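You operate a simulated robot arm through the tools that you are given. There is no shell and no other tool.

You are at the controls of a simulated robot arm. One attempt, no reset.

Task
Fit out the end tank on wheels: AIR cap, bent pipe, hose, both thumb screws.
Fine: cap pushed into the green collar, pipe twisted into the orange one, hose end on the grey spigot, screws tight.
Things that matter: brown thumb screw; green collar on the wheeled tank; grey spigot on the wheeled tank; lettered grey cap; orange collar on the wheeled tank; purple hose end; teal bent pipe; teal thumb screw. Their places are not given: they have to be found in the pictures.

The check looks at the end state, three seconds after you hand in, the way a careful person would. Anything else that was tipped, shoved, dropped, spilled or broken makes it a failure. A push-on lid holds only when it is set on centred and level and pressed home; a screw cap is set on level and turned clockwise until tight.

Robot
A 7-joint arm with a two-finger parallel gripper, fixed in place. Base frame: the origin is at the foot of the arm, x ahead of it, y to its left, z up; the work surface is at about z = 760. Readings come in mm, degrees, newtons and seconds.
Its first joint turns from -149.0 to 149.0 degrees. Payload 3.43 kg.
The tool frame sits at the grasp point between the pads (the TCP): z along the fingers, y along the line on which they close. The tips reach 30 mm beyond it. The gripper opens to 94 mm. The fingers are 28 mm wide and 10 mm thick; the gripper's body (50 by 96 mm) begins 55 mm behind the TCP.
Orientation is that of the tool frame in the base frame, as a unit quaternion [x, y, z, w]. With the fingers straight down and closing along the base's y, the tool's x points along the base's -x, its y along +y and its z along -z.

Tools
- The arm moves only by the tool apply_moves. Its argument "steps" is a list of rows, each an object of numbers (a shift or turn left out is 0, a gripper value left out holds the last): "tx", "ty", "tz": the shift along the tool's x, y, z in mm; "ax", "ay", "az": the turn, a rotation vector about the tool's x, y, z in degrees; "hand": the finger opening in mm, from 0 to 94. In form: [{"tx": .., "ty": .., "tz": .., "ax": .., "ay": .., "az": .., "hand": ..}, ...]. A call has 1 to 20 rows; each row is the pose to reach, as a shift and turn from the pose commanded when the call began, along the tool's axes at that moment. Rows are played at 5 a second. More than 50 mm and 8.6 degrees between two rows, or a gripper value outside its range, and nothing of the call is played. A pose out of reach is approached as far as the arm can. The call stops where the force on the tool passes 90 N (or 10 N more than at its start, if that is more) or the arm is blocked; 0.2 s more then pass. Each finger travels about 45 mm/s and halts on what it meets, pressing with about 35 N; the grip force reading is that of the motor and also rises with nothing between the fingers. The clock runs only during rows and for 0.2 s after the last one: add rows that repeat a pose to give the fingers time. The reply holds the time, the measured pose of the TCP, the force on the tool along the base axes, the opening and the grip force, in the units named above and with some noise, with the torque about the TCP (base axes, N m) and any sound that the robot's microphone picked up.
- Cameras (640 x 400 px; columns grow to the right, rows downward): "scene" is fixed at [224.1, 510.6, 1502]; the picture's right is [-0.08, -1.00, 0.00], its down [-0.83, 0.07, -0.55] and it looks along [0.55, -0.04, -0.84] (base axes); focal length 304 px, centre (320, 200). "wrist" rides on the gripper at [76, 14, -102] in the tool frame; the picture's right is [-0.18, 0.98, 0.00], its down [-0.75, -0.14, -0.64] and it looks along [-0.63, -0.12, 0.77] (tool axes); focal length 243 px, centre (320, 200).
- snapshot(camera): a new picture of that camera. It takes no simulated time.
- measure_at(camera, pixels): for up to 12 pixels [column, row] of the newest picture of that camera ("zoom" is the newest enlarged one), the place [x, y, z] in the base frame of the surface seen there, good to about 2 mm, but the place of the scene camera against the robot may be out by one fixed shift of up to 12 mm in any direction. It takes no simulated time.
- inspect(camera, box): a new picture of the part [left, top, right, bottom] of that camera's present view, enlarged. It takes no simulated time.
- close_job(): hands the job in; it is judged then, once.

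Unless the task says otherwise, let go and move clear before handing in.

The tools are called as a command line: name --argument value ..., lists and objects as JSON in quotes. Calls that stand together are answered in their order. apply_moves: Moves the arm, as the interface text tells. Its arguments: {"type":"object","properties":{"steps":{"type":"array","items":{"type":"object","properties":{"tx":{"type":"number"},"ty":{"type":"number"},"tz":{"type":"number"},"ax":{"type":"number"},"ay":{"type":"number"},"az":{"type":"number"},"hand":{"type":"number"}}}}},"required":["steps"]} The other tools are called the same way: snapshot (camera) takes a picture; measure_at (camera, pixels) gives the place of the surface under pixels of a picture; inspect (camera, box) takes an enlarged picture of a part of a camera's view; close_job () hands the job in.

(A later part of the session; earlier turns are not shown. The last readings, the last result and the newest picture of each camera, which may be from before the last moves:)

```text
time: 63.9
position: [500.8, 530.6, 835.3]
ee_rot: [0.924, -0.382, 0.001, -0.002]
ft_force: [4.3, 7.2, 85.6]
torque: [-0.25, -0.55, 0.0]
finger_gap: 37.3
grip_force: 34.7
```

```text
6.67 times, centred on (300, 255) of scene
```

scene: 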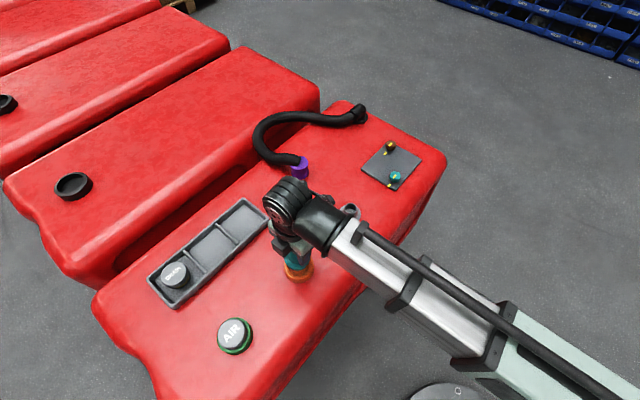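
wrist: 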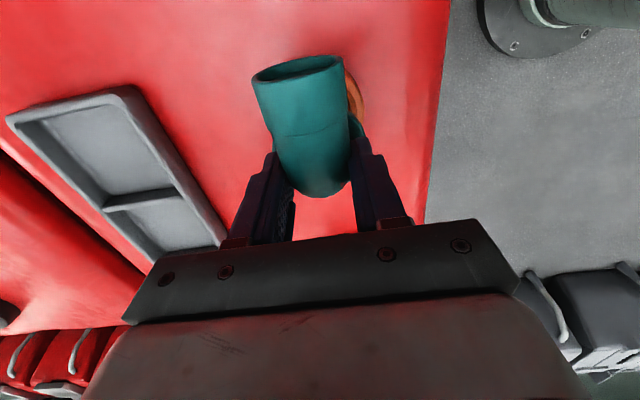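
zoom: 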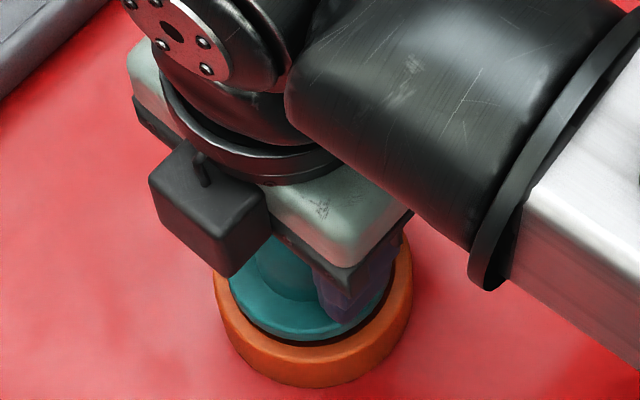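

The plug met the thread start at z≈835 (86 N). I'll ease off to a light press and begin twisting clockwise.

apply_moves --steps '[{"tz": -3}, {"tz": -3}, {"tz": -2.8, "az": 6}, {"tz": -2.6, "az": 12}, {"tz": -2.4, "az": 18}, {"tz": -2.2, "az": 24}, {"tz": -2.0, "az": 30}, {"tz": -2.0, "az": 30}]'

inspect --camera "scene" --box '[265, 225, 335, 285]'

snapshot --camera "wrist"

```text
time: 65.7
position: [499.7, 531.2, 835.4]
ee_rot: [0.793, -0.609, 0.001, -0.001]
ft_force: [5.9, -0.7, 51.6]
torque: [-0.29, -0.34, -0.11]
finger_gap: 37.5
grip_force: 35.0
```

```text
6.67 times, centred on (300, 255) of scene
```

zoom: 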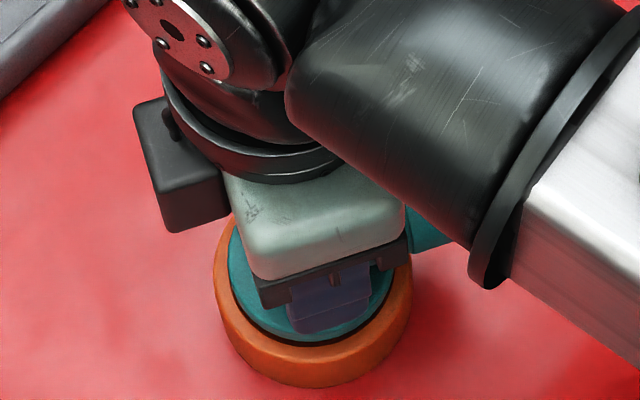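

```text
taken
```

wrist: 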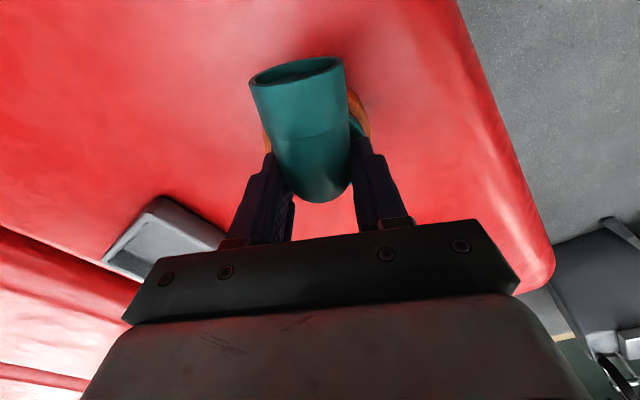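

The pipe is turning with the gripper but hasn't sunk yet. I'll keep turning, shifting slightly so the rotation stays on the pipe's axis.

apply_moves --steps '[{"tx": 0.02, "ty": -0.35, "tz": 0, "az": 8}, {"tx": 0.1, "ty": -0.69, "tz": 0, "az": 16}, {"tx": 0.22, "ty": -1.02, "tz": 0, "az": 24}, {"tx": 0.38, "ty": -1.32, "tz": 0, "az": 32}, {"tx": 0.58, "ty": -1.6, "tz": 0, "az": 40}, {"tx": 0.58, "ty": -1.6, "tz": 0, "az": 40}]'

inspect --camera "scene" --box '[265, 225, 335, 285]'

snapshot --camera "wrist"

```text
time: 67.1
position: [500.7, 532.9, 834.3]
ee_rot: [-0.538, 0.843, 0.0, 0.0]
ft_force: [-0.3, -0.1, -0.8]
torque: [-0.04, 0.02, 0.01]
finger_gap: 37.6
grip_force: 35.2
```

```text
6.67 times, centred on (300, 255) of scene
```

zoom: 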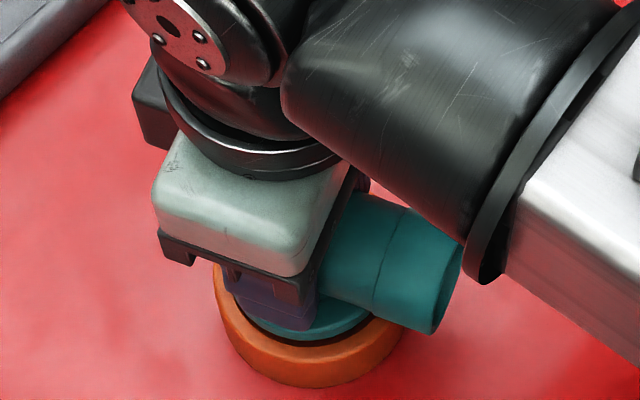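

```text
taken
```

wrist: 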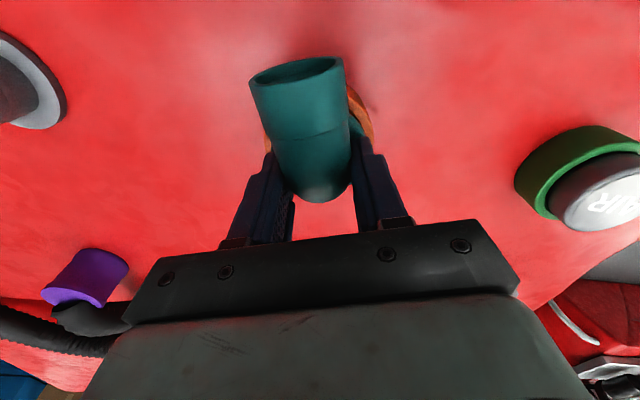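

The force dropped to zero, so the plug has dropped past the thread start. I'll press down gently to see how far it goes.

apply_moves --steps '[{"tz": 1}, {"tz": 2}, {"tz": 3}, {"tz": 4}, {"tz": 4}]'

inspect --camera "scene" --box '[265, 225, 335, 285]'

```text
time: 68.3
position: [501.9, 531.2, 830.1]
ee_rot: [-0.537, 0.843, -0.001, 0.0]
ft_force: [-0.6, 1.0, -0.8]
torque: [0.01, 0.01, 0.0]
finger_gap: 37.3
grip_force: 34.5
```

```text
6.67 times, centred on (300, 255) of scene
```

zoom: 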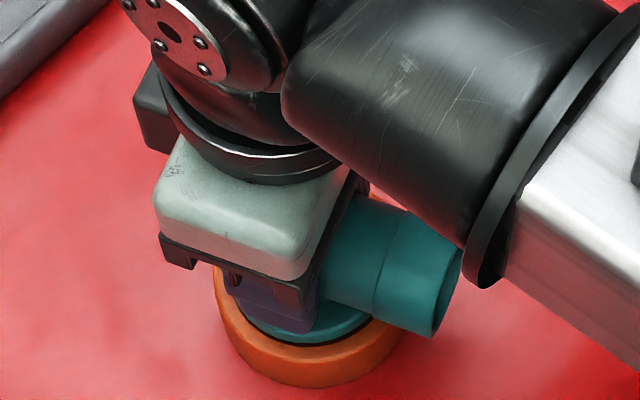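

apply_moves --steps '[{"tz": 1}, {"tz": 2}, {"tz": 3}, {"tz": 4}, {"tz": 5}, {"tz": 6}, {"tz": 6}]'

inspect --camera "scene" --box '[265, 225, 335, 285]'

snapshot --camera "wrist"

```text
time: 69.9
position: [501.4, 531.6, 825.5]
ee_rot: [-0.538, 0.843, 0.0, 0.001]
ft_force: [4.0, 3.2, 60.7]
torque: [-0.45, 0.35, 0.04]
finger_gap: 37.6
grip_force: 34.9
```

```text
6.67 times, centred on (300, 255) of scene
```

zoom: 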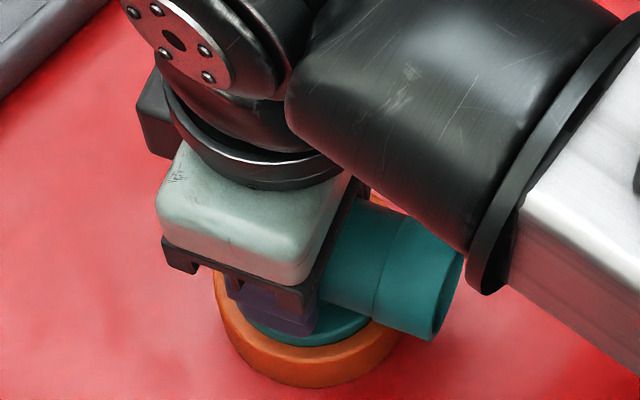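

```text
taken
```

wrist: 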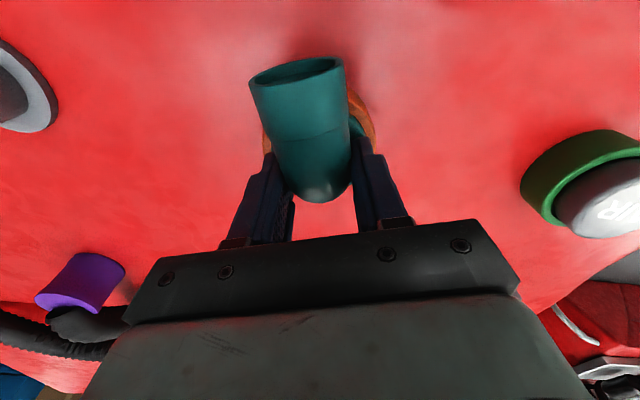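

It seated about 10 mm deeper and is now firm at z≈825. I'll ease the press and twist clockwise.

apply_moves --steps '[{"tz": -2.5}, {"tx": 0.02, "ty": -0.35, "tz": -2.5, "az": 8}, {"tx": 0.1, "ty": -0.69, "tz": -2.5, "az": 16}, {"tx": 0.22, "ty": -1.02, "tz": -2.5, "az": 24}, {"tx": 0.38, "ty": -1.32, "tz": -2.5, "az": 32}, {"tx": 0.38, "ty": -1.32, "tz": -2.5, "az": 32}]'

inspect --camera "wrist" --box '[230, 40, 410, 220]'

inspect --camera "scene" --box '[265, 225, 335, 285]'

```text
time: 71.3
position: [505.8, 529.8, 825.7]
ee_rot: [-0.284, 0.959, -0.004, 0.004]
ft_force: [44.0, -10.0, 22.1]
torque: [0.11, -0.28, 2.39]
finger_gap: 46.2
grip_force: 34.9
```

```text
2.22 times, centred on (320, 130) of wrist
```

zoom: 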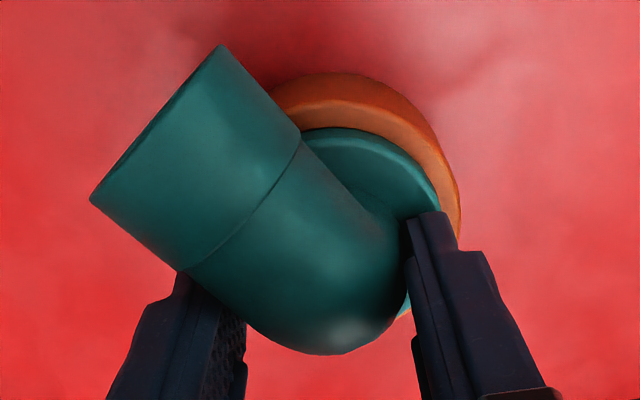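

```text
6.67 times, centred on (300, 255) of scene
```

zoom: 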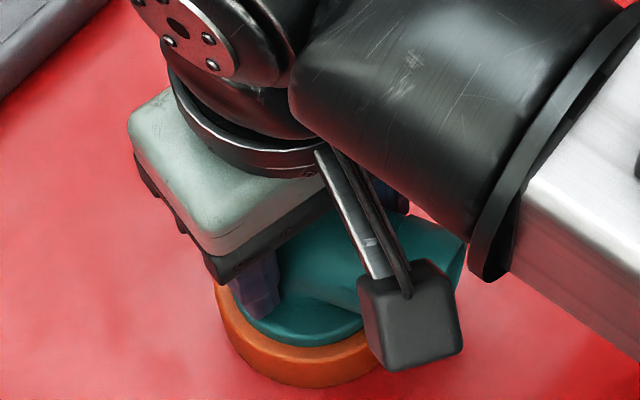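

The fingers twisted to 46 mm against a 2.4 N·m stop while the pipe stayed put, so it's against something. I'll open the fingers without moving the pipe and rise to look.

apply_moves --steps '[{"hand": 55}, {"hand": 66}, {"hand": 66}, {"tz": -30, "hand": 66}, {"tz": -70, "hand": 70}, {"tz": -70, "hand": 70}]'

snapshot --camera "wrist"

inspect --camera "wrist" --box '[240, 60, 400, 180]'

inspect --camera "scene" --box '[265, 225, 335, 285]'

```text
time: 72.7
position: [502.5, 532.0, 897.0]
ee_rot: [-0.285, 0.958, -0.001, 0.001]
ft_force: [-0.4, -0.9, 0.0]
torque: [0.01, 0.0, -0.01]
finger_gap: 70.1
grip_force: 0.0
```

```text
taken
```

wrist: 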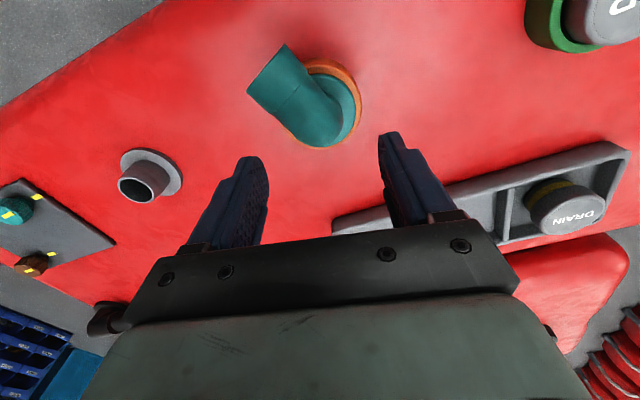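

```text
3.33 times, centred on (320, 120) of wrist
```

zoom: 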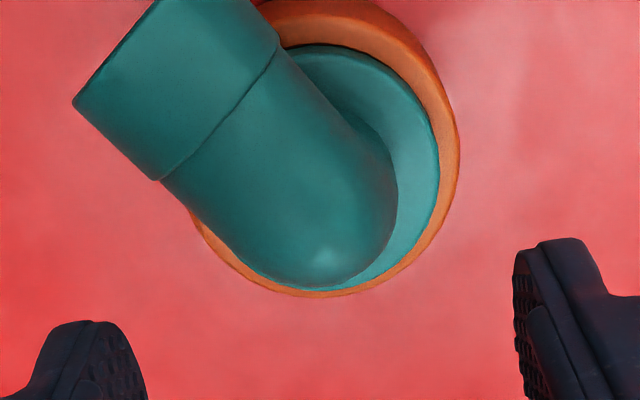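

```text
6.67 times, centred on (300, 255) of scene
```

zoom: 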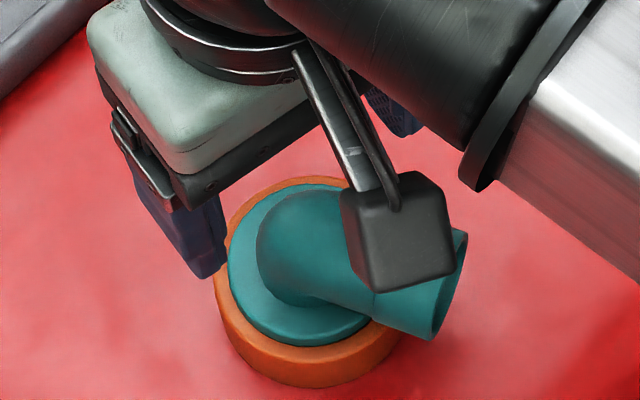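

measure_at --camera "wrist" --pixels '[[350, 100], [345, 85], [355, 110], [320, 65], [356, 88], [335, 142], [320, 130], [305, 108], [290, 80], [270, 90], [281, 50], [262, 100]]'

measure_at --camera "zoom" --pixels '[[240, 260], [260, 310], [300, 335], [350, 330], [310, 190], [250, 335], [300, 355], [224, 290], [400, 340], [300, 183], [245, 225]]'

```text
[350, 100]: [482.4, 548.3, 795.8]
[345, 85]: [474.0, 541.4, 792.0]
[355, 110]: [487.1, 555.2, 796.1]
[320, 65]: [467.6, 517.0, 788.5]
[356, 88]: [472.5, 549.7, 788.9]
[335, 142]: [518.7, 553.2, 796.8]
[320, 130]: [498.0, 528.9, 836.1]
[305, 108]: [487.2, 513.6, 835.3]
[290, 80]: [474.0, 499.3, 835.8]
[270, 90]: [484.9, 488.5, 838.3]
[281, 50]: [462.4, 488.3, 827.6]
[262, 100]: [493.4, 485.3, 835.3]
```

```text
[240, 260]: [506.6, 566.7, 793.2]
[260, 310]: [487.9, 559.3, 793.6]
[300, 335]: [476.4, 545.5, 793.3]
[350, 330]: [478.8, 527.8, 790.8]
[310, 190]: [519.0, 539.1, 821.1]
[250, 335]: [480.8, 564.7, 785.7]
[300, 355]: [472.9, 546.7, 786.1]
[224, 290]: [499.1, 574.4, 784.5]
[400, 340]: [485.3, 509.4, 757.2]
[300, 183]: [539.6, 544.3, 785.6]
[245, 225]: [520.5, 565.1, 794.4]
```

The flange top is level at 796, the same height as it sat in the tray, so the pipe is fully down. I need the outlet's direction to tell how far it turned in that last twist.

inspect --camera "wrist" --box '[230, 30, 390, 160]'

```text
3.08 times, centred on (310, 95) of wrist
```

zoom: 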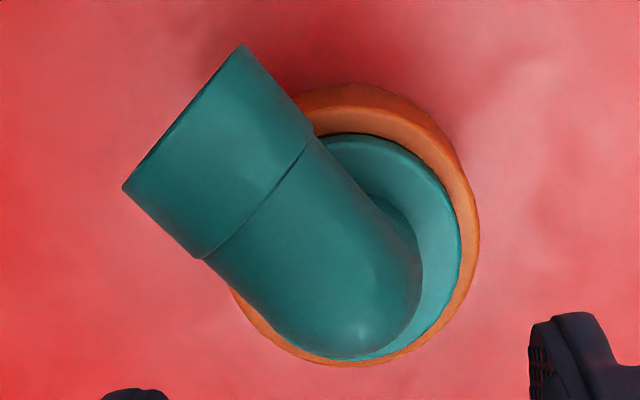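

measure_at --camera "zoom" --pixels '[[145, 182], [160, 164], [175, 146], [190, 128], [205, 110], [225, 86], [205, 245], [222, 226], [240, 206], [258, 186], [276, 166], [298, 140]]'

```text
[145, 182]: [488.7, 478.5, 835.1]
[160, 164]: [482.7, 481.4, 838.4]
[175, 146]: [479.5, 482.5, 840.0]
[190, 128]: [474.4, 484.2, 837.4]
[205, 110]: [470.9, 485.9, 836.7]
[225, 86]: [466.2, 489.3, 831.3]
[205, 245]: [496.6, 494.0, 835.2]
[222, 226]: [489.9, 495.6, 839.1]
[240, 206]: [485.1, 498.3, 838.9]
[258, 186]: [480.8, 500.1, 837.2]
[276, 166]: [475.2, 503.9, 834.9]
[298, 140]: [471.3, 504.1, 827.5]
```

The outlet now points at -117.4°, against about -115° before that twist, so it only moved about 2° and then stopped hard. Last time the TCP was about 3.7 mm off the pipe's axis, so I'll regrip exactly on it at (502.4,528.6), aligned with the outlet, and test the twist cleanly.

apply_moves --steps '[{"tx": 1.6, "ty": -2.5, "az": -8, "hand": 62}, {"tx": 1.6, "ty": -2.5, "az": -16, "hand": 62}, {"tx": 1.6, "ty": -2.5, "az": -24, "hand": 62}, {"tx": 1.6, "ty": -2.5, "az": -29.5, "hand": 62}, {"tx": 1.6, "ty": -2.5, "tz": 35, "az": -29.5, "hand": 62}, {"tx": 1.6, "ty": -2.5, "tz": 60, "az": -29.5, "hand": 62}, {"tx": 1.6, "ty": -2.5, "tz": 68, "az": -29.5, "hand": 56}, {"tx": 1.6, "ty": -2.5, "tz": 68, "az": -29.5, "hand": 46}, {"tx": 1.6, "ty": -2.5, "tz": 68, "az": -29.5, "hand": 38}, {"tx": 1.6, "ty": -2.5, "tz": 68, "az": -29.5, "hand": 30}, {"tx": 1.6, "ty": -2.5, "tz": 68, "az": -29.5, "hand": 26}, {"tx": 1.6, "ty": -2.5, "tz": 68, "az": -29.5, "hand": 26}]'

snapshot --camera "wrist"

inspect --camera "wrist" --box '[230, 40, 410, 220]'

```text
time: 75.3
position: [501.8, 528.5, 828.1]
ee_rot: [-0.52, 0.854, 0.002, 0.0]
ft_force: [-25.4, 13.8, -3.7]
torque: [0.04, 0.05, 0.19]
finger_gap: 37.1
grip_force: 35.2
```

```text
taken
```

wrist: 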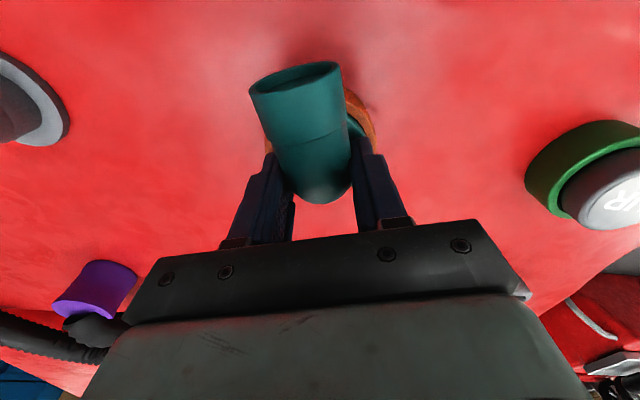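

```text
2.22 times, centred on (320, 130) of wrist
```

zoom: 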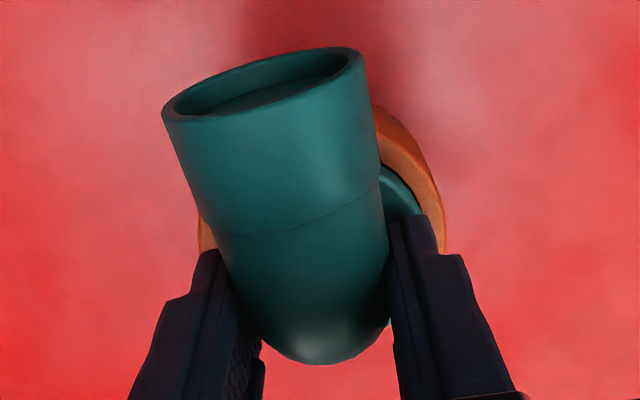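

The pipe pushes the tool by about 29 N along +y, so I'll relax by 1.5 mm that way, then twist with a light press.

apply_moves --steps '[{"ty": 1.5}, {"ty": 1.5, "tz": 0.5}, {"ty": 1.5, "tz": 0.5, "az": 3}, {"ty": 1.5, "tz": 0.5, "az": 6}, {"ty": 1.5, "tz": 0.5, "az": 9}, {"ty": 1.5, "tz": 0.5, "az": 9}]'

inspect --camera "wrist" --box '[230, 40, 410, 220]'

```text
time: 76.7
position: [502.4, 528.4, 828.5]
ee_rot: [-0.45, 0.893, 0.0, 0.001]
ft_force: [-4.8, 8.4, 3.2]
torque: [0.23, 0.4, 1.02]
finger_gap: 40.3
grip_force: 35.2
```

```text
2.22 times, centred on (320, 130) of wrist
```

zoom: 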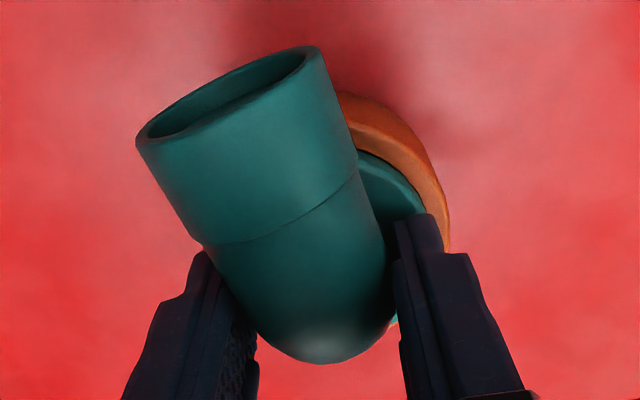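

It resists 1 N·m clockwise and doesn't move, so it's at its clockwise stop. I'll realign the fingers and tug up gently to check that it's locked rather than just dropped in.

apply_moves --steps '[{"az": -4.5}, {"az": -9}, {"az": -9}, {"tz": -1, "az": -9}, {"tz": -2, "az": -9}, {"tz": -2, "az": -9}]'

inspect --camera "wrist" --box '[230, 40, 410, 220]'

```text
time: 78.1
position: [501.0, 530.3, 830.6]
ee_rot: [-0.519, 0.854, 0.0, 0.001]
ft_force: [-5.7, 16.9, -4.2]
torque: [0.0, 0.01, -0.25]
finger_gap: 37.9
grip_force: 34.8
```

```text
2.22 times, centred on (320, 130) of wrist
```

zoom: 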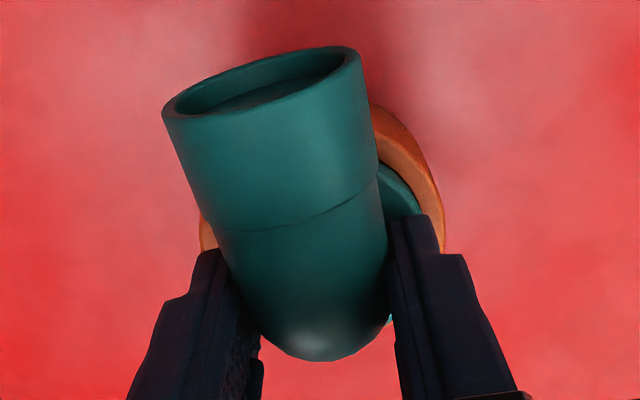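

measure_at --camera "zoom" --pixels '[[400, 195], [395, 185], [405, 208], [430, 180], [420, 165], [433, 200]]'

inspect --camera "scene" --box '[265, 225, 335, 285]'

```text
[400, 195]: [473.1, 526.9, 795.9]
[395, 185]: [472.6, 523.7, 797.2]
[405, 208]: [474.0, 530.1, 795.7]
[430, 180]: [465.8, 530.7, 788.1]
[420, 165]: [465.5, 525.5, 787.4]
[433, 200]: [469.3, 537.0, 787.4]
```

```text
6.67 times, centred on (300, 255) of scene
```

zoom: 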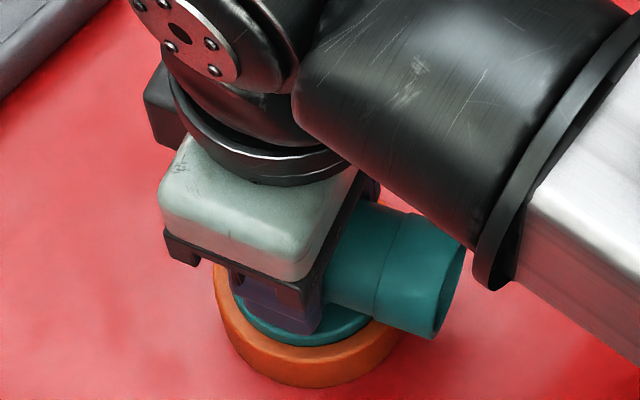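

apply_moves --steps '[{"tz": -1}, {"tz": -2}, {"tz": -3}, {"tz": -3}]'

inspect --camera "scene" --box '[265, 225, 335, 285]'

inspect --camera "wrist" --box '[230, 40, 410, 220]'

measure_at --camera "zoom" --pixels '[[400, 195], [395, 185], [405, 208], [430, 180], [420, 165], [433, 200]]'

```text
time: 79.1
position: [501.7, 528.7, 833.0]
ee_rot: [-0.52, 0.854, -0.001, 0.001]
ft_force: [-5.2, 16.6, -2.5]
torque: [0.0, -0.01, -0.24]
finger_gap: 37.9
grip_force: 34.5
```

```text
6.67 times, centred on (300, 255) of scene
```

zoom: 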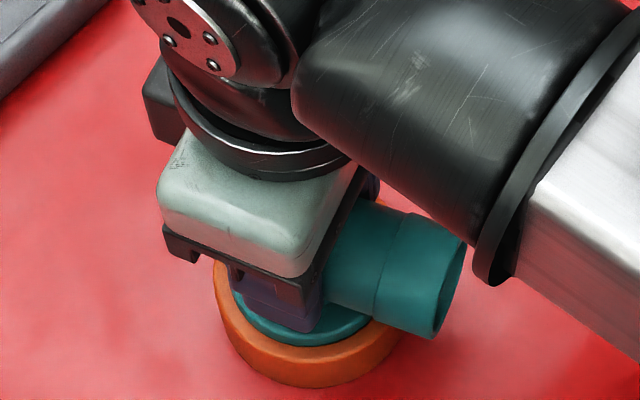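

```text
2.22 times, centred on (320, 130) of wrist
```

zoom: 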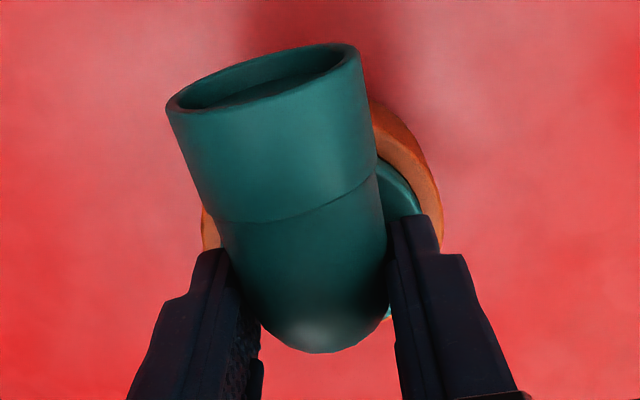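

```text
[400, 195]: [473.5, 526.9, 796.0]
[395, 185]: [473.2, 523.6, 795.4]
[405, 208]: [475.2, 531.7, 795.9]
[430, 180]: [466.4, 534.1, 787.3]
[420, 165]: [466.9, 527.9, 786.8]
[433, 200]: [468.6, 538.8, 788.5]
```

Lifting slid the fingers 4.5 mm up the elbow while the flange stayed at 796. So the pipe is held in the collar, turned to its stop. I'll release, rise clear, confirm it, and go look at the hose end.

apply_moves --steps '[{"hand": 50}, {"hand": 62}, {"hand": 62}, {"tz": -30, "hand": 62}, {"tz": -70, "hand": 70}, {"tz": -110, "hand": 80}, {"tz": -120, "hand": 94}]'

snapshot --camera "wrist"

inspect --camera "scene" --box '[265, 225, 335, 285]'

```text
time: 80.7
position: [502.6, 528.9, 954.3]
ee_rot: [-0.519, 0.855, -0.001, 0.0]
ft_force: [-0.4, 1.1, 0.2]
torque: [0.0, 0.01, 0.0]
finger_gap: 93.9
grip_force: 0.0
```

```text
taken
```

wrist: 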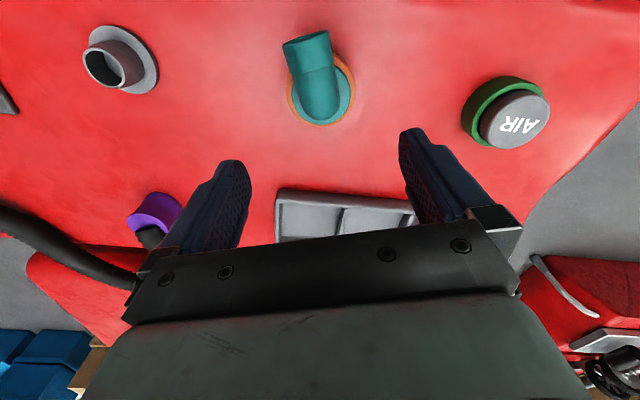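

```text
6.67 times, centred on (300, 255) of scene
```

zoom: 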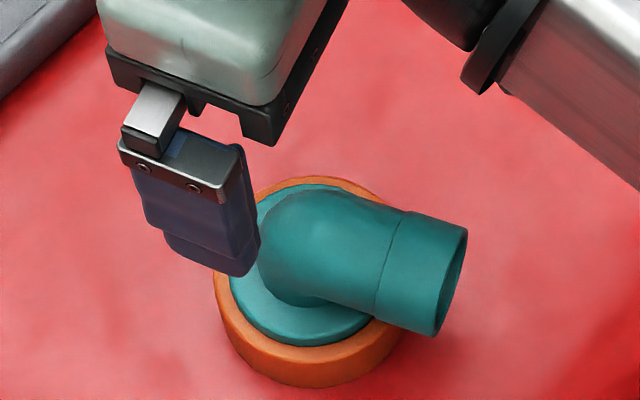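

The pipe sits level in the orange collar. Now I'll travel at this height to above the purple hose end at about (790,514).

measure_at --camera "wrist" --pixels '[[346, 100], [340, 115], [296, 112], [320, 122], [350, 75], [160, 205], [150, 215], [120, 70], [105, 45], [145, 60]]'

apply_moves --steps '[{"tx": -17, "ty": -37.5, "az": -4}, {"tx": -34, "ty": -75, "az": -8}, {"tx": -51, "ty": -112.5, "az": -12}, {"tx": -68, "ty": -150, "az": -16}, {"tx": -85, "ty": -187.5, "az": -20}, {"tx": -102, "ty": -225, "az": -24}, {"tx": -119, "ty": -262.5, "az": -27.4}, {"tx": -119, "ty": -262.5, "az": -27.4}]'

snapshot --camera "wrist"

snapshot --camera "scene"

```text
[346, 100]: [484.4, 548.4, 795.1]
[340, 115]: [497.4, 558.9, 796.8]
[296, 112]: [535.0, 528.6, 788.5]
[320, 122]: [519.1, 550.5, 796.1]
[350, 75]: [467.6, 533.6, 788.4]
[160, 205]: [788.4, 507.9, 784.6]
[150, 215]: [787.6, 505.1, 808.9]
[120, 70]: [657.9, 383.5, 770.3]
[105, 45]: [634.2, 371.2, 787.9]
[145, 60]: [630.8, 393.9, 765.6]
```

```text
time: 82.5
position: [788.1, 513.3, 953.3]
ee_rot: [-0.707, 0.708, -0.001, 0.001]
ft_force: [-0.5, -0.7, 0.4]
torque: [-0.03, -0.02, -0.03]
finger_gap: 93.9
grip_force: 0.2
```

```text
taken
```

wrist: 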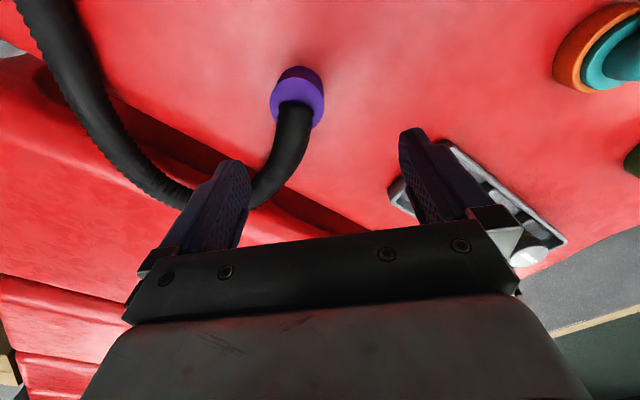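

```text
taken
```

scene: 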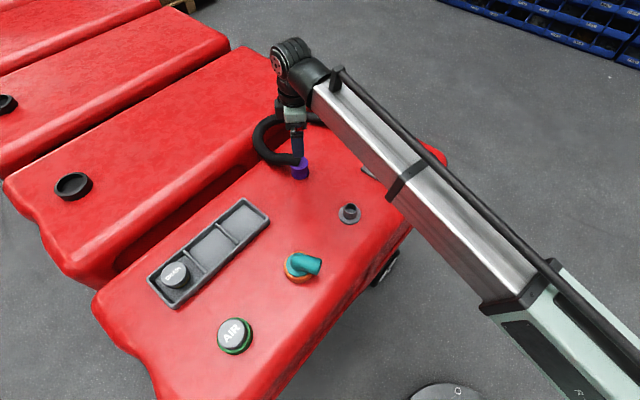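

inspect --camera "wrist" --box '[220, 40, 380, 160]'

measure_at --camera "wrist" --pixels '[[298, 73], [280, 75], [315, 75], [275, 90], [320, 90], [275, 105], [318, 108], [297, 95], [295, 110], [293, 130], [285, 160], [262, 190]]'

inspect --camera "scene" --box '[245, 100, 365, 230]'

```text
3.33 times, centred on (300, 100) of wrist
```

zoom: 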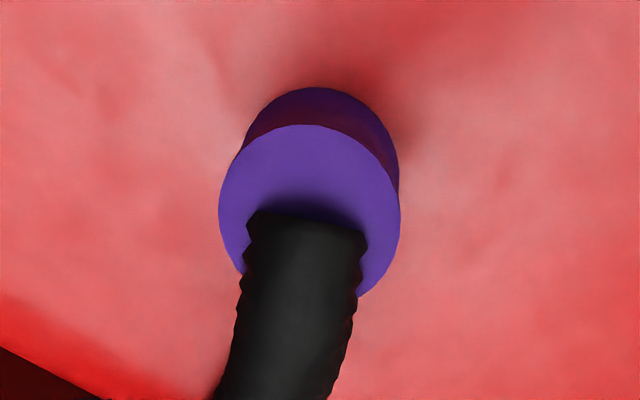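

```text
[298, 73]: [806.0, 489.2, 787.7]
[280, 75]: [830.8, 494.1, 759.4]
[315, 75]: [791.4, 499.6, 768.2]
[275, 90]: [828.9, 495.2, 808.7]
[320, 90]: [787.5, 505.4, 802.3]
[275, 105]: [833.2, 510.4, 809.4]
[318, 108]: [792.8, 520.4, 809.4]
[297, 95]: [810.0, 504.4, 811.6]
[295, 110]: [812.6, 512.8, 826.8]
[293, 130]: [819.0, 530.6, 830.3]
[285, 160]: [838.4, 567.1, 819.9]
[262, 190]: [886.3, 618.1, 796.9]
```

```text
3.08 times, centred on (305, 165) of scene
```

zoom: 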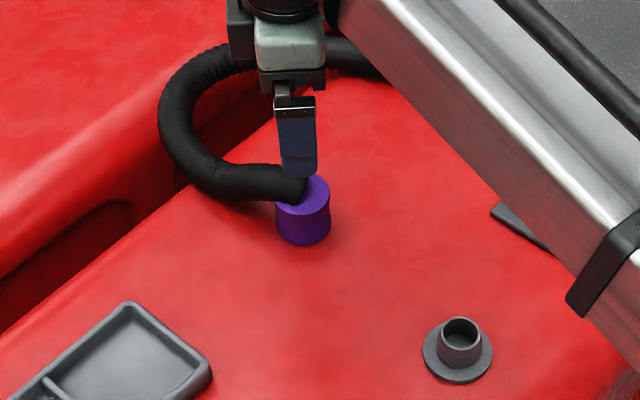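

The purple end is about 51 mm across with its top at z≈809, centred near (809,515), and the hose leaves its top toward +y. I'll close across that direction: shift over it, rotate +12° and come down to z≈870 to recheck.

apply_moves --steps '[{"tx": -1.7, "ty": -20.5, "az": 6, "hand": 90}, {"tx": -1.7, "ty": -20.5, "az": 12, "hand": 84}, {"tx": -1.7, "ty": -20.5, "tz": 40, "az": 12, "hand": 78}, {"tx": -1.7, "ty": -20.5, "tz": 80, "az": 12, "hand": 76}, {"tx": -1.7, "ty": -20.5, "tz": 80, "az": 12, "hand": 76}]'

snapshot --camera "wrist"

inspect --camera "wrist" --box '[240, 80, 400, 210]'

```text
time: 83.7
position: [809.8, 513.6, 873.6]
ee_rot: [-0.629, 0.778, -0.001, 0.0]
ft_force: [-0.3, -0.2, -0.3]
torque: [-0.01, -0.01, 0.01]
finger_gap: 76.0
grip_force: 0.0
```

```text
taken
```

wrist: 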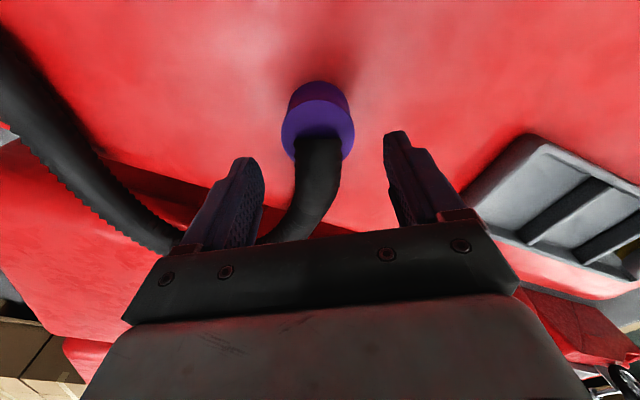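

```text
3.08 times, centred on (320, 145) of wrist
```

zoom: 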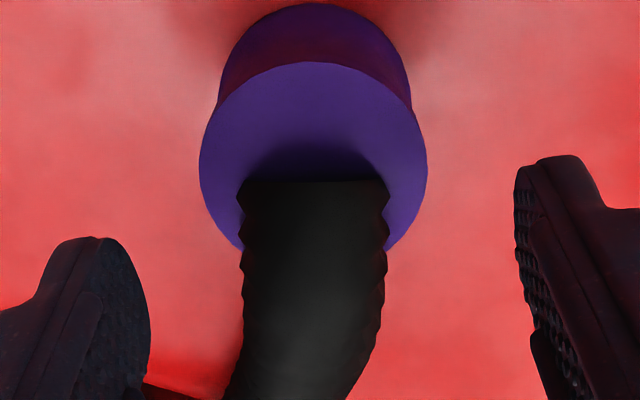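

apply_moves --steps '[{"tx": -0.5, "ty": -1.7, "tz": 35, "hand": 76}, {"tx": -0.5, "ty": -1.7, "tz": 60, "hand": 76}, {"tx": -0.5, "ty": -1.7, "tz": 70, "hand": 74}, {"tx": -0.5, "ty": -1.7, "tz": 70, "hand": 64}, {"tx": -0.5, "ty": -1.7, "tz": 70, "hand": 56}, {"tx": -0.5, "ty": -1.7, "tz": 70, "hand": 48}, {"tx": -0.5, "ty": -1.7, "tz": 70, "hand": 40}, {"tx": -0.5, "ty": -1.7, "tz": 70, "hand": 40}]'

snapshot --camera "wrist"

inspect --camera "scene" --box '[245, 100, 365, 230]'

```text
time: 85.5
position: [811.5, 514.3, 803.9]
ee_rot: [-0.63, 0.777, -0.001, 0.001]
ft_force: [1.0, 0.6, 1.0]
torque: [0.02, -0.01, -0.05]
finger_gap: 53.1
grip_force: 35.0
```

```text
taken
```

wrist: 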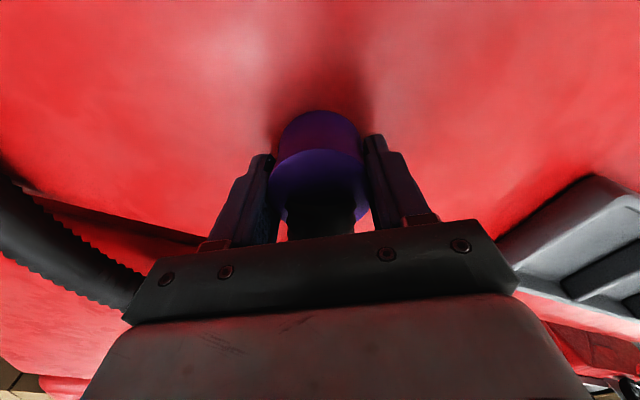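

```text
3.08 times, centred on (305, 165) of scene
```

zoom: 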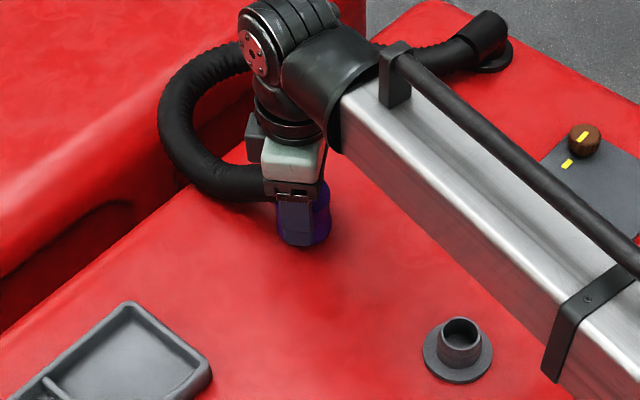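

The hose end is gripped at 53.1 mm. I'll lift gently, and get the spigot's place from the scene view around (349,213).

apply_moves --steps '[{"tz": -8}, {"tz": -20}, {"tz": -35}, {"tz": -50}, {"tz": -65}, {"tz": -65}]'

inspect --camera "scene" --box '[245, 100, 365, 230]'

inspect --camera "scene" --box '[320, 190, 380, 236]'

```text
time: 86.9
position: [812.3, 515.1, 868.6]
ee_rot: [-0.629, 0.777, 0.0, 0.001]
ft_force: [0.4, -0.7, -1.1]
torque: [0.02, 0.0, -0.03]
finger_gap: 53.0
grip_force: 35.1
```

```text
3.08 times, centred on (305, 165) of scene
```

zoom: 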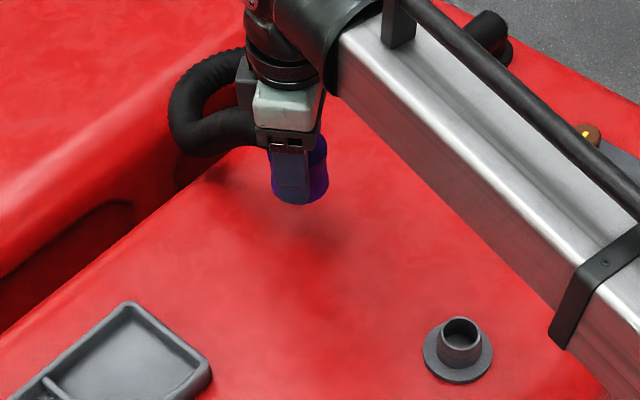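

```text
8.70 times, centred on (350, 213) of scene
```

zoom: 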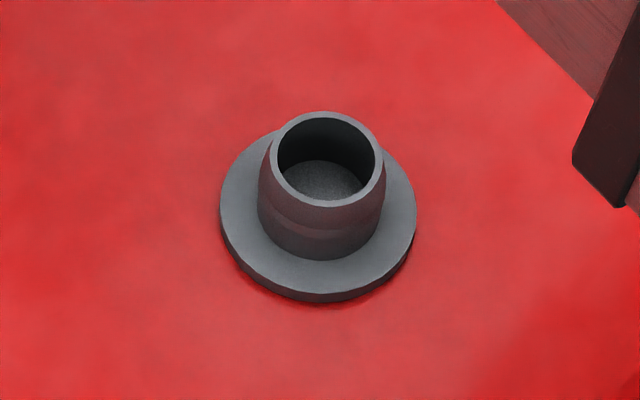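

measure_at --camera "zoom" --pixels '[[274, 160], [379, 162], [327, 115], [327, 203], [288, 132], [366, 132], [290, 193], [364, 193], [232, 210], [406, 210], [260, 262], [375, 262]]'

snapshot --camera "scene"

snapshot --camera "wrist"

```text
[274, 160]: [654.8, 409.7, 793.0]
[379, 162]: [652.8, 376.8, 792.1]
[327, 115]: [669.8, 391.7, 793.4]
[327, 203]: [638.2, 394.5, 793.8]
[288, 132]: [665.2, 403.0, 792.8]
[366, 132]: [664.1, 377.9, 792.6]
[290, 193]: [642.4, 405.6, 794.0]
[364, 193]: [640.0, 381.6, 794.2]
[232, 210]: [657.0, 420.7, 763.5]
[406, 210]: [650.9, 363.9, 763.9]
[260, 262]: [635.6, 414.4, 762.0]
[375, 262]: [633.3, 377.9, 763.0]
```

```text
taken
```

scene: 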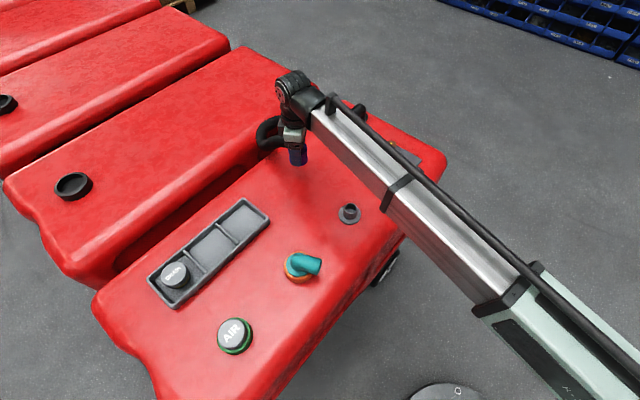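

```text
taken
```

wrist: 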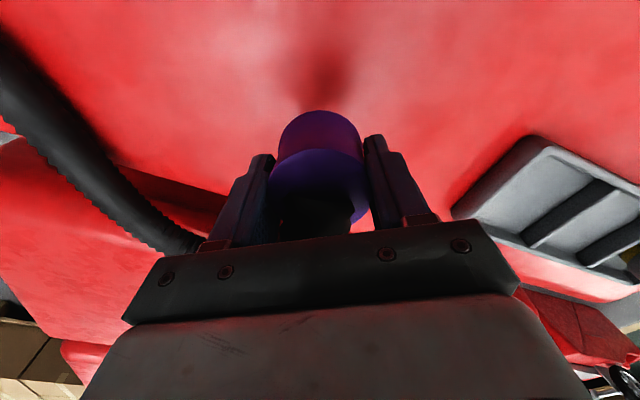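

In scene terms the spigot's centre is (653.4,392.6), which with the calibrated shift is about (652.3,380.1) in the base frame, top z≈796. I'll carry the hose end over it slowly at this height, watching the hose load.

apply_moves --steps '[{"tx": 20.6, "ty": 16}, {"tx": 41.2, "ty": 32}, {"tx": 61.8, "ty": 48}, {"tx": 82.4, "ty": 64.1}, {"tx": 103, "ty": 80.1}, {"tx": 123.6, "ty": 96.1}, {"tx": 144.2, "ty": 112.2}, {"tx": 164.8, "ty": 128.2}, {"tx": 164.8, "ty": 128.2}]'

snapshot --camera "scene"

inspect --camera "scene" --box '[315, 160, 385, 230]'

snapshot --camera "wrist"

```text
time: 88.9
position: [650.2, 379.0, 868.5]
ee_rot: [-0.629, 0.777, -0.001, 0.001]
ft_force: [-0.3, -0.1, -1.1]
torque: [0.01, -0.01, -0.01]
finger_gap: 53.1
grip_force: 35.2
```

```text
taken
```

scene: 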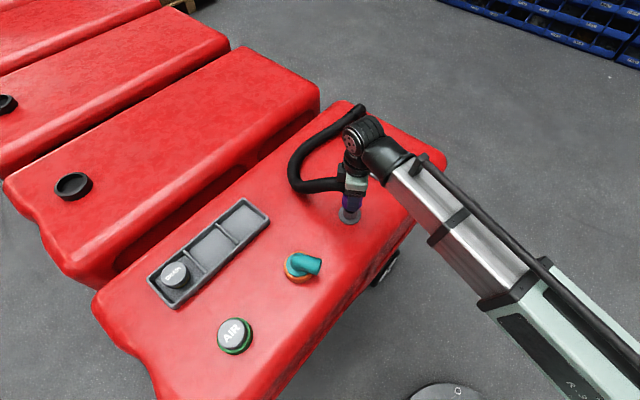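

```text
5.71 times, centred on (350, 195) of scene
```

zoom: 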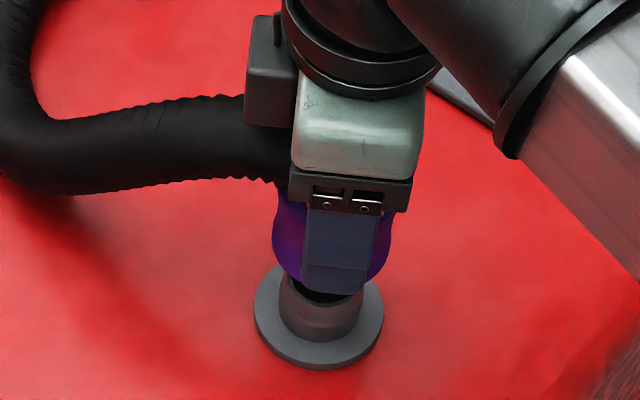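

```text
taken
```

wrist: 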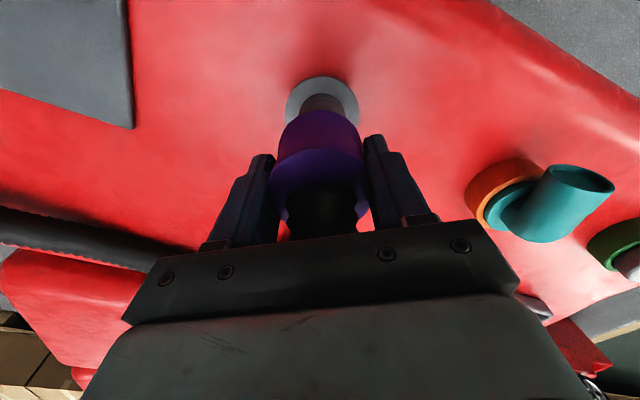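

inspect --camera "wrist" --box '[255, 65, 385, 175]'

```text
3.64 times, centred on (320, 120) of wrist
```

zoom: 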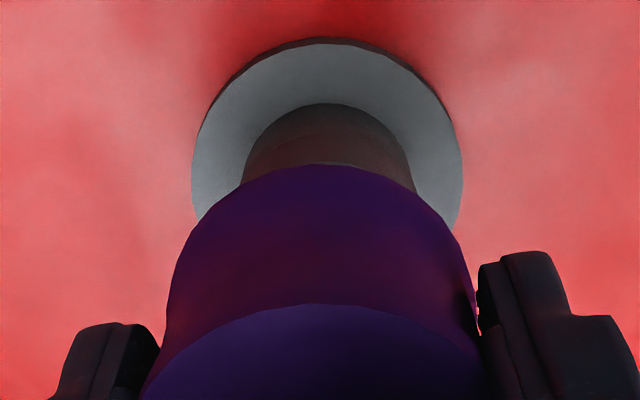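

measure_at --camera "zoom" --pixels '[[205, 160], [230, 112], [272, 74], [326, 60], [382, 78], [425, 118], [448, 165], [326, 130], [320, 180], [260, 205], [380, 205], [320, 260]]'

measure_at --camera "zoom" --pixels '[[200, 250], [230, 225], [290, 190], [350, 190], [410, 215], [440, 245], [260, 150], [400, 150], [326, 115], [290, 120], [360, 120], [326, 150]]'

```text
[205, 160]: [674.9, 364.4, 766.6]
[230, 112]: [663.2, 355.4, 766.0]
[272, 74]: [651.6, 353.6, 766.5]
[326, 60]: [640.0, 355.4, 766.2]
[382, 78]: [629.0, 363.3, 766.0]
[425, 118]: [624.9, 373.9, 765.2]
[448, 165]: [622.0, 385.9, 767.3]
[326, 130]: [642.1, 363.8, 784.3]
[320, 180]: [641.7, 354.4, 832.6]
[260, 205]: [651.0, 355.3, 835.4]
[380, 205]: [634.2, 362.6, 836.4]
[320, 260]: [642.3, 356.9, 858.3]
```

```text
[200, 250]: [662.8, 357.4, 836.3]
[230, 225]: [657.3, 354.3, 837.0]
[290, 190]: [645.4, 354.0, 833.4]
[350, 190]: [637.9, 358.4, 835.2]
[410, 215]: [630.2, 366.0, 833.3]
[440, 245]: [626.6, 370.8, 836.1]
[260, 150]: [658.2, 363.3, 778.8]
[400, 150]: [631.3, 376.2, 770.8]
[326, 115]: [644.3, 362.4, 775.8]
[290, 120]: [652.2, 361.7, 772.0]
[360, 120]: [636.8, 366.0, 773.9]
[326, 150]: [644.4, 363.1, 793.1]
```

Fits from the wrist view: spigot (650.2,381.0), hose end (651.4,381.1). I'll nudge -0.8 mm in x and lower slowly onto the spigot, watching the force.

apply_moves --steps '[{"tx": 0.2, "ty": 0.8}, {"tx": 0.2, "ty": 0.8, "tz": 15}, {"tx": 0.2, "ty": 0.8, "tz": 25}, {"tx": 0.2, "ty": 0.8, "tz": 28}, {"tx": 0.2, "ty": 0.8, "tz": 30}, {"tx": 0.2, "ty": 0.8, "tz": 32}, {"tx": 0.2, "ty": 0.8, "tz": 34}, {"tx": 0.2, "ty": 0.8, "tz": 34}]'

inspect --camera "wrist" --box '[255, 65, 385, 215]'

inspect --camera "scene" --box '[315, 170, 385, 240]'

```text
time: 90.7
position: [649.9, 382.0, 834.9]
ee_rot: [-0.63, 0.777, -0.001, 0.0]
ft_force: [-0.1, 0.1, -0.2]
torque: [0.02, -0.01, 0.0]
finger_gap: 53.0
grip_force: 34.4
```

```text
2.67 times, centred on (320, 140) of wrist
```

zoom: 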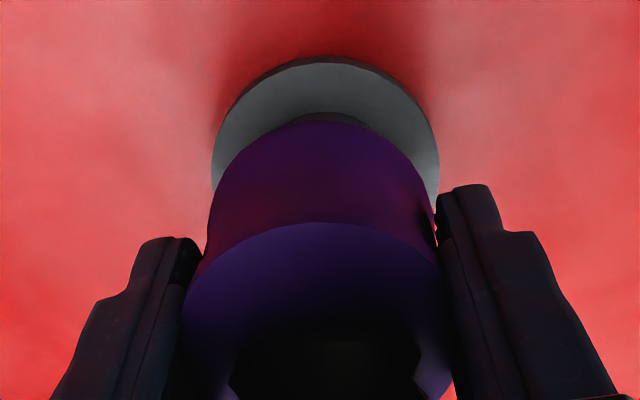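

```text
5.71 times, centred on (350, 205) of scene
```

zoom: 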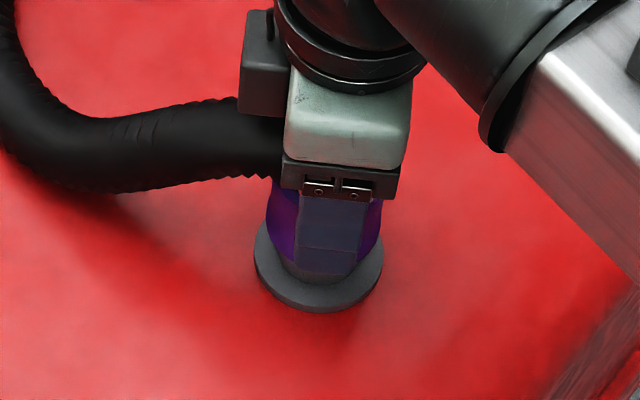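

No contact force, and the end's rim is now just below the spigot's top, so it's going on. I'll continue in 2 mm steps.

apply_moves --steps '[{"tz": 2}, {"tz": 4}, {"tz": 6}, {"tz": 8}, {"tz": 10}, {"tz": 12}, {"tz": 12}]'

inspect --camera "scene" --box '[315, 170, 385, 240]'

```text
time: 92.3
position: [651.2, 381.2, 822.6]
ee_rot: [-0.629, 0.777, -0.001, 0.0]
ft_force: [-2.7, 1.9, 10.5]
torque: [0.09, 0.19, -0.01]
finger_gap: 53.1
grip_force: 34.7
```

```text
5.71 times, centred on (350, 205) of scene
```

zoom: 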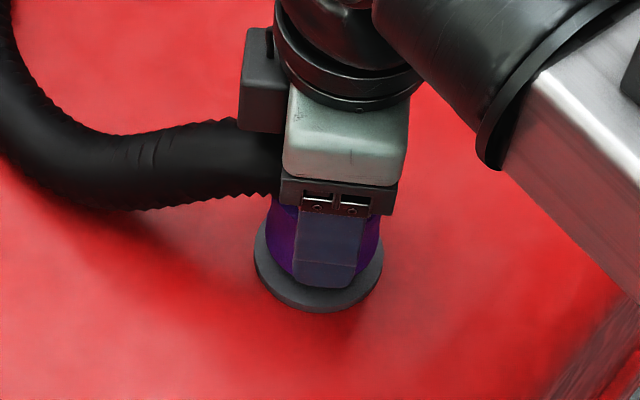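

Resistance has started (10 N) as it slides onto the spigot. I'll press further.

apply_moves --steps '[{"tz": 2}, {"tz": 4}, {"tz": 6}, {"tz": 8}, {"tz": 10}, {"tz": 12}, {"tz": 13}, {"tz": 14}]'

inspect --camera "scene" --box '[315, 170, 385, 240]'

inspect --camera "wrist" --box '[255, 65, 385, 215]'

```text
time: 94.1
position: [651.2, 381.7, 810.3]
ee_rot: [-0.629, 0.777, -0.001, 0.002]
ft_force: [-2.1, 5.2, 36.1]
torque: [-0.22, 0.44, -0.12]
finger_gap: 53.1
grip_force: 35.2
```

```text
5.71 times, centred on (350, 205) of scene
```

zoom: 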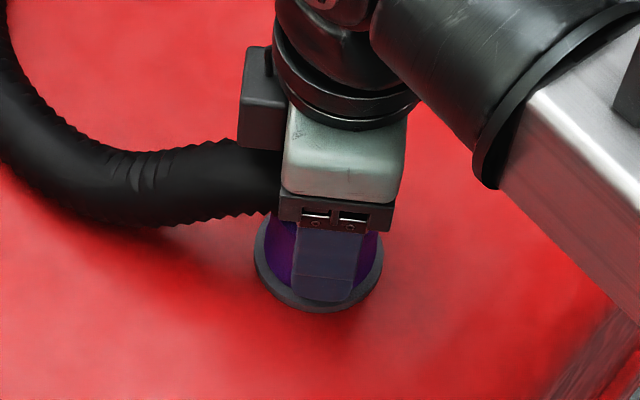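

```text
2.67 times, centred on (320, 140) of wrist
```

zoom: 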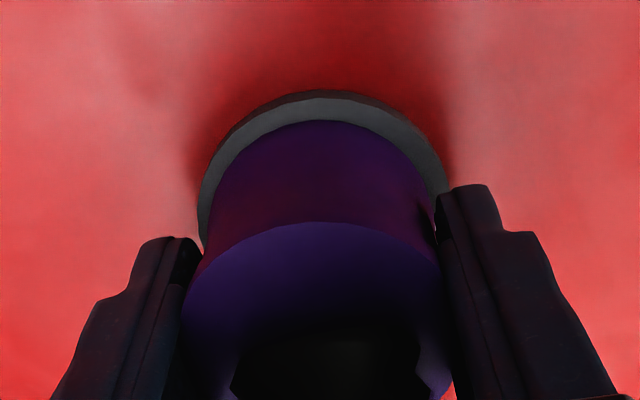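

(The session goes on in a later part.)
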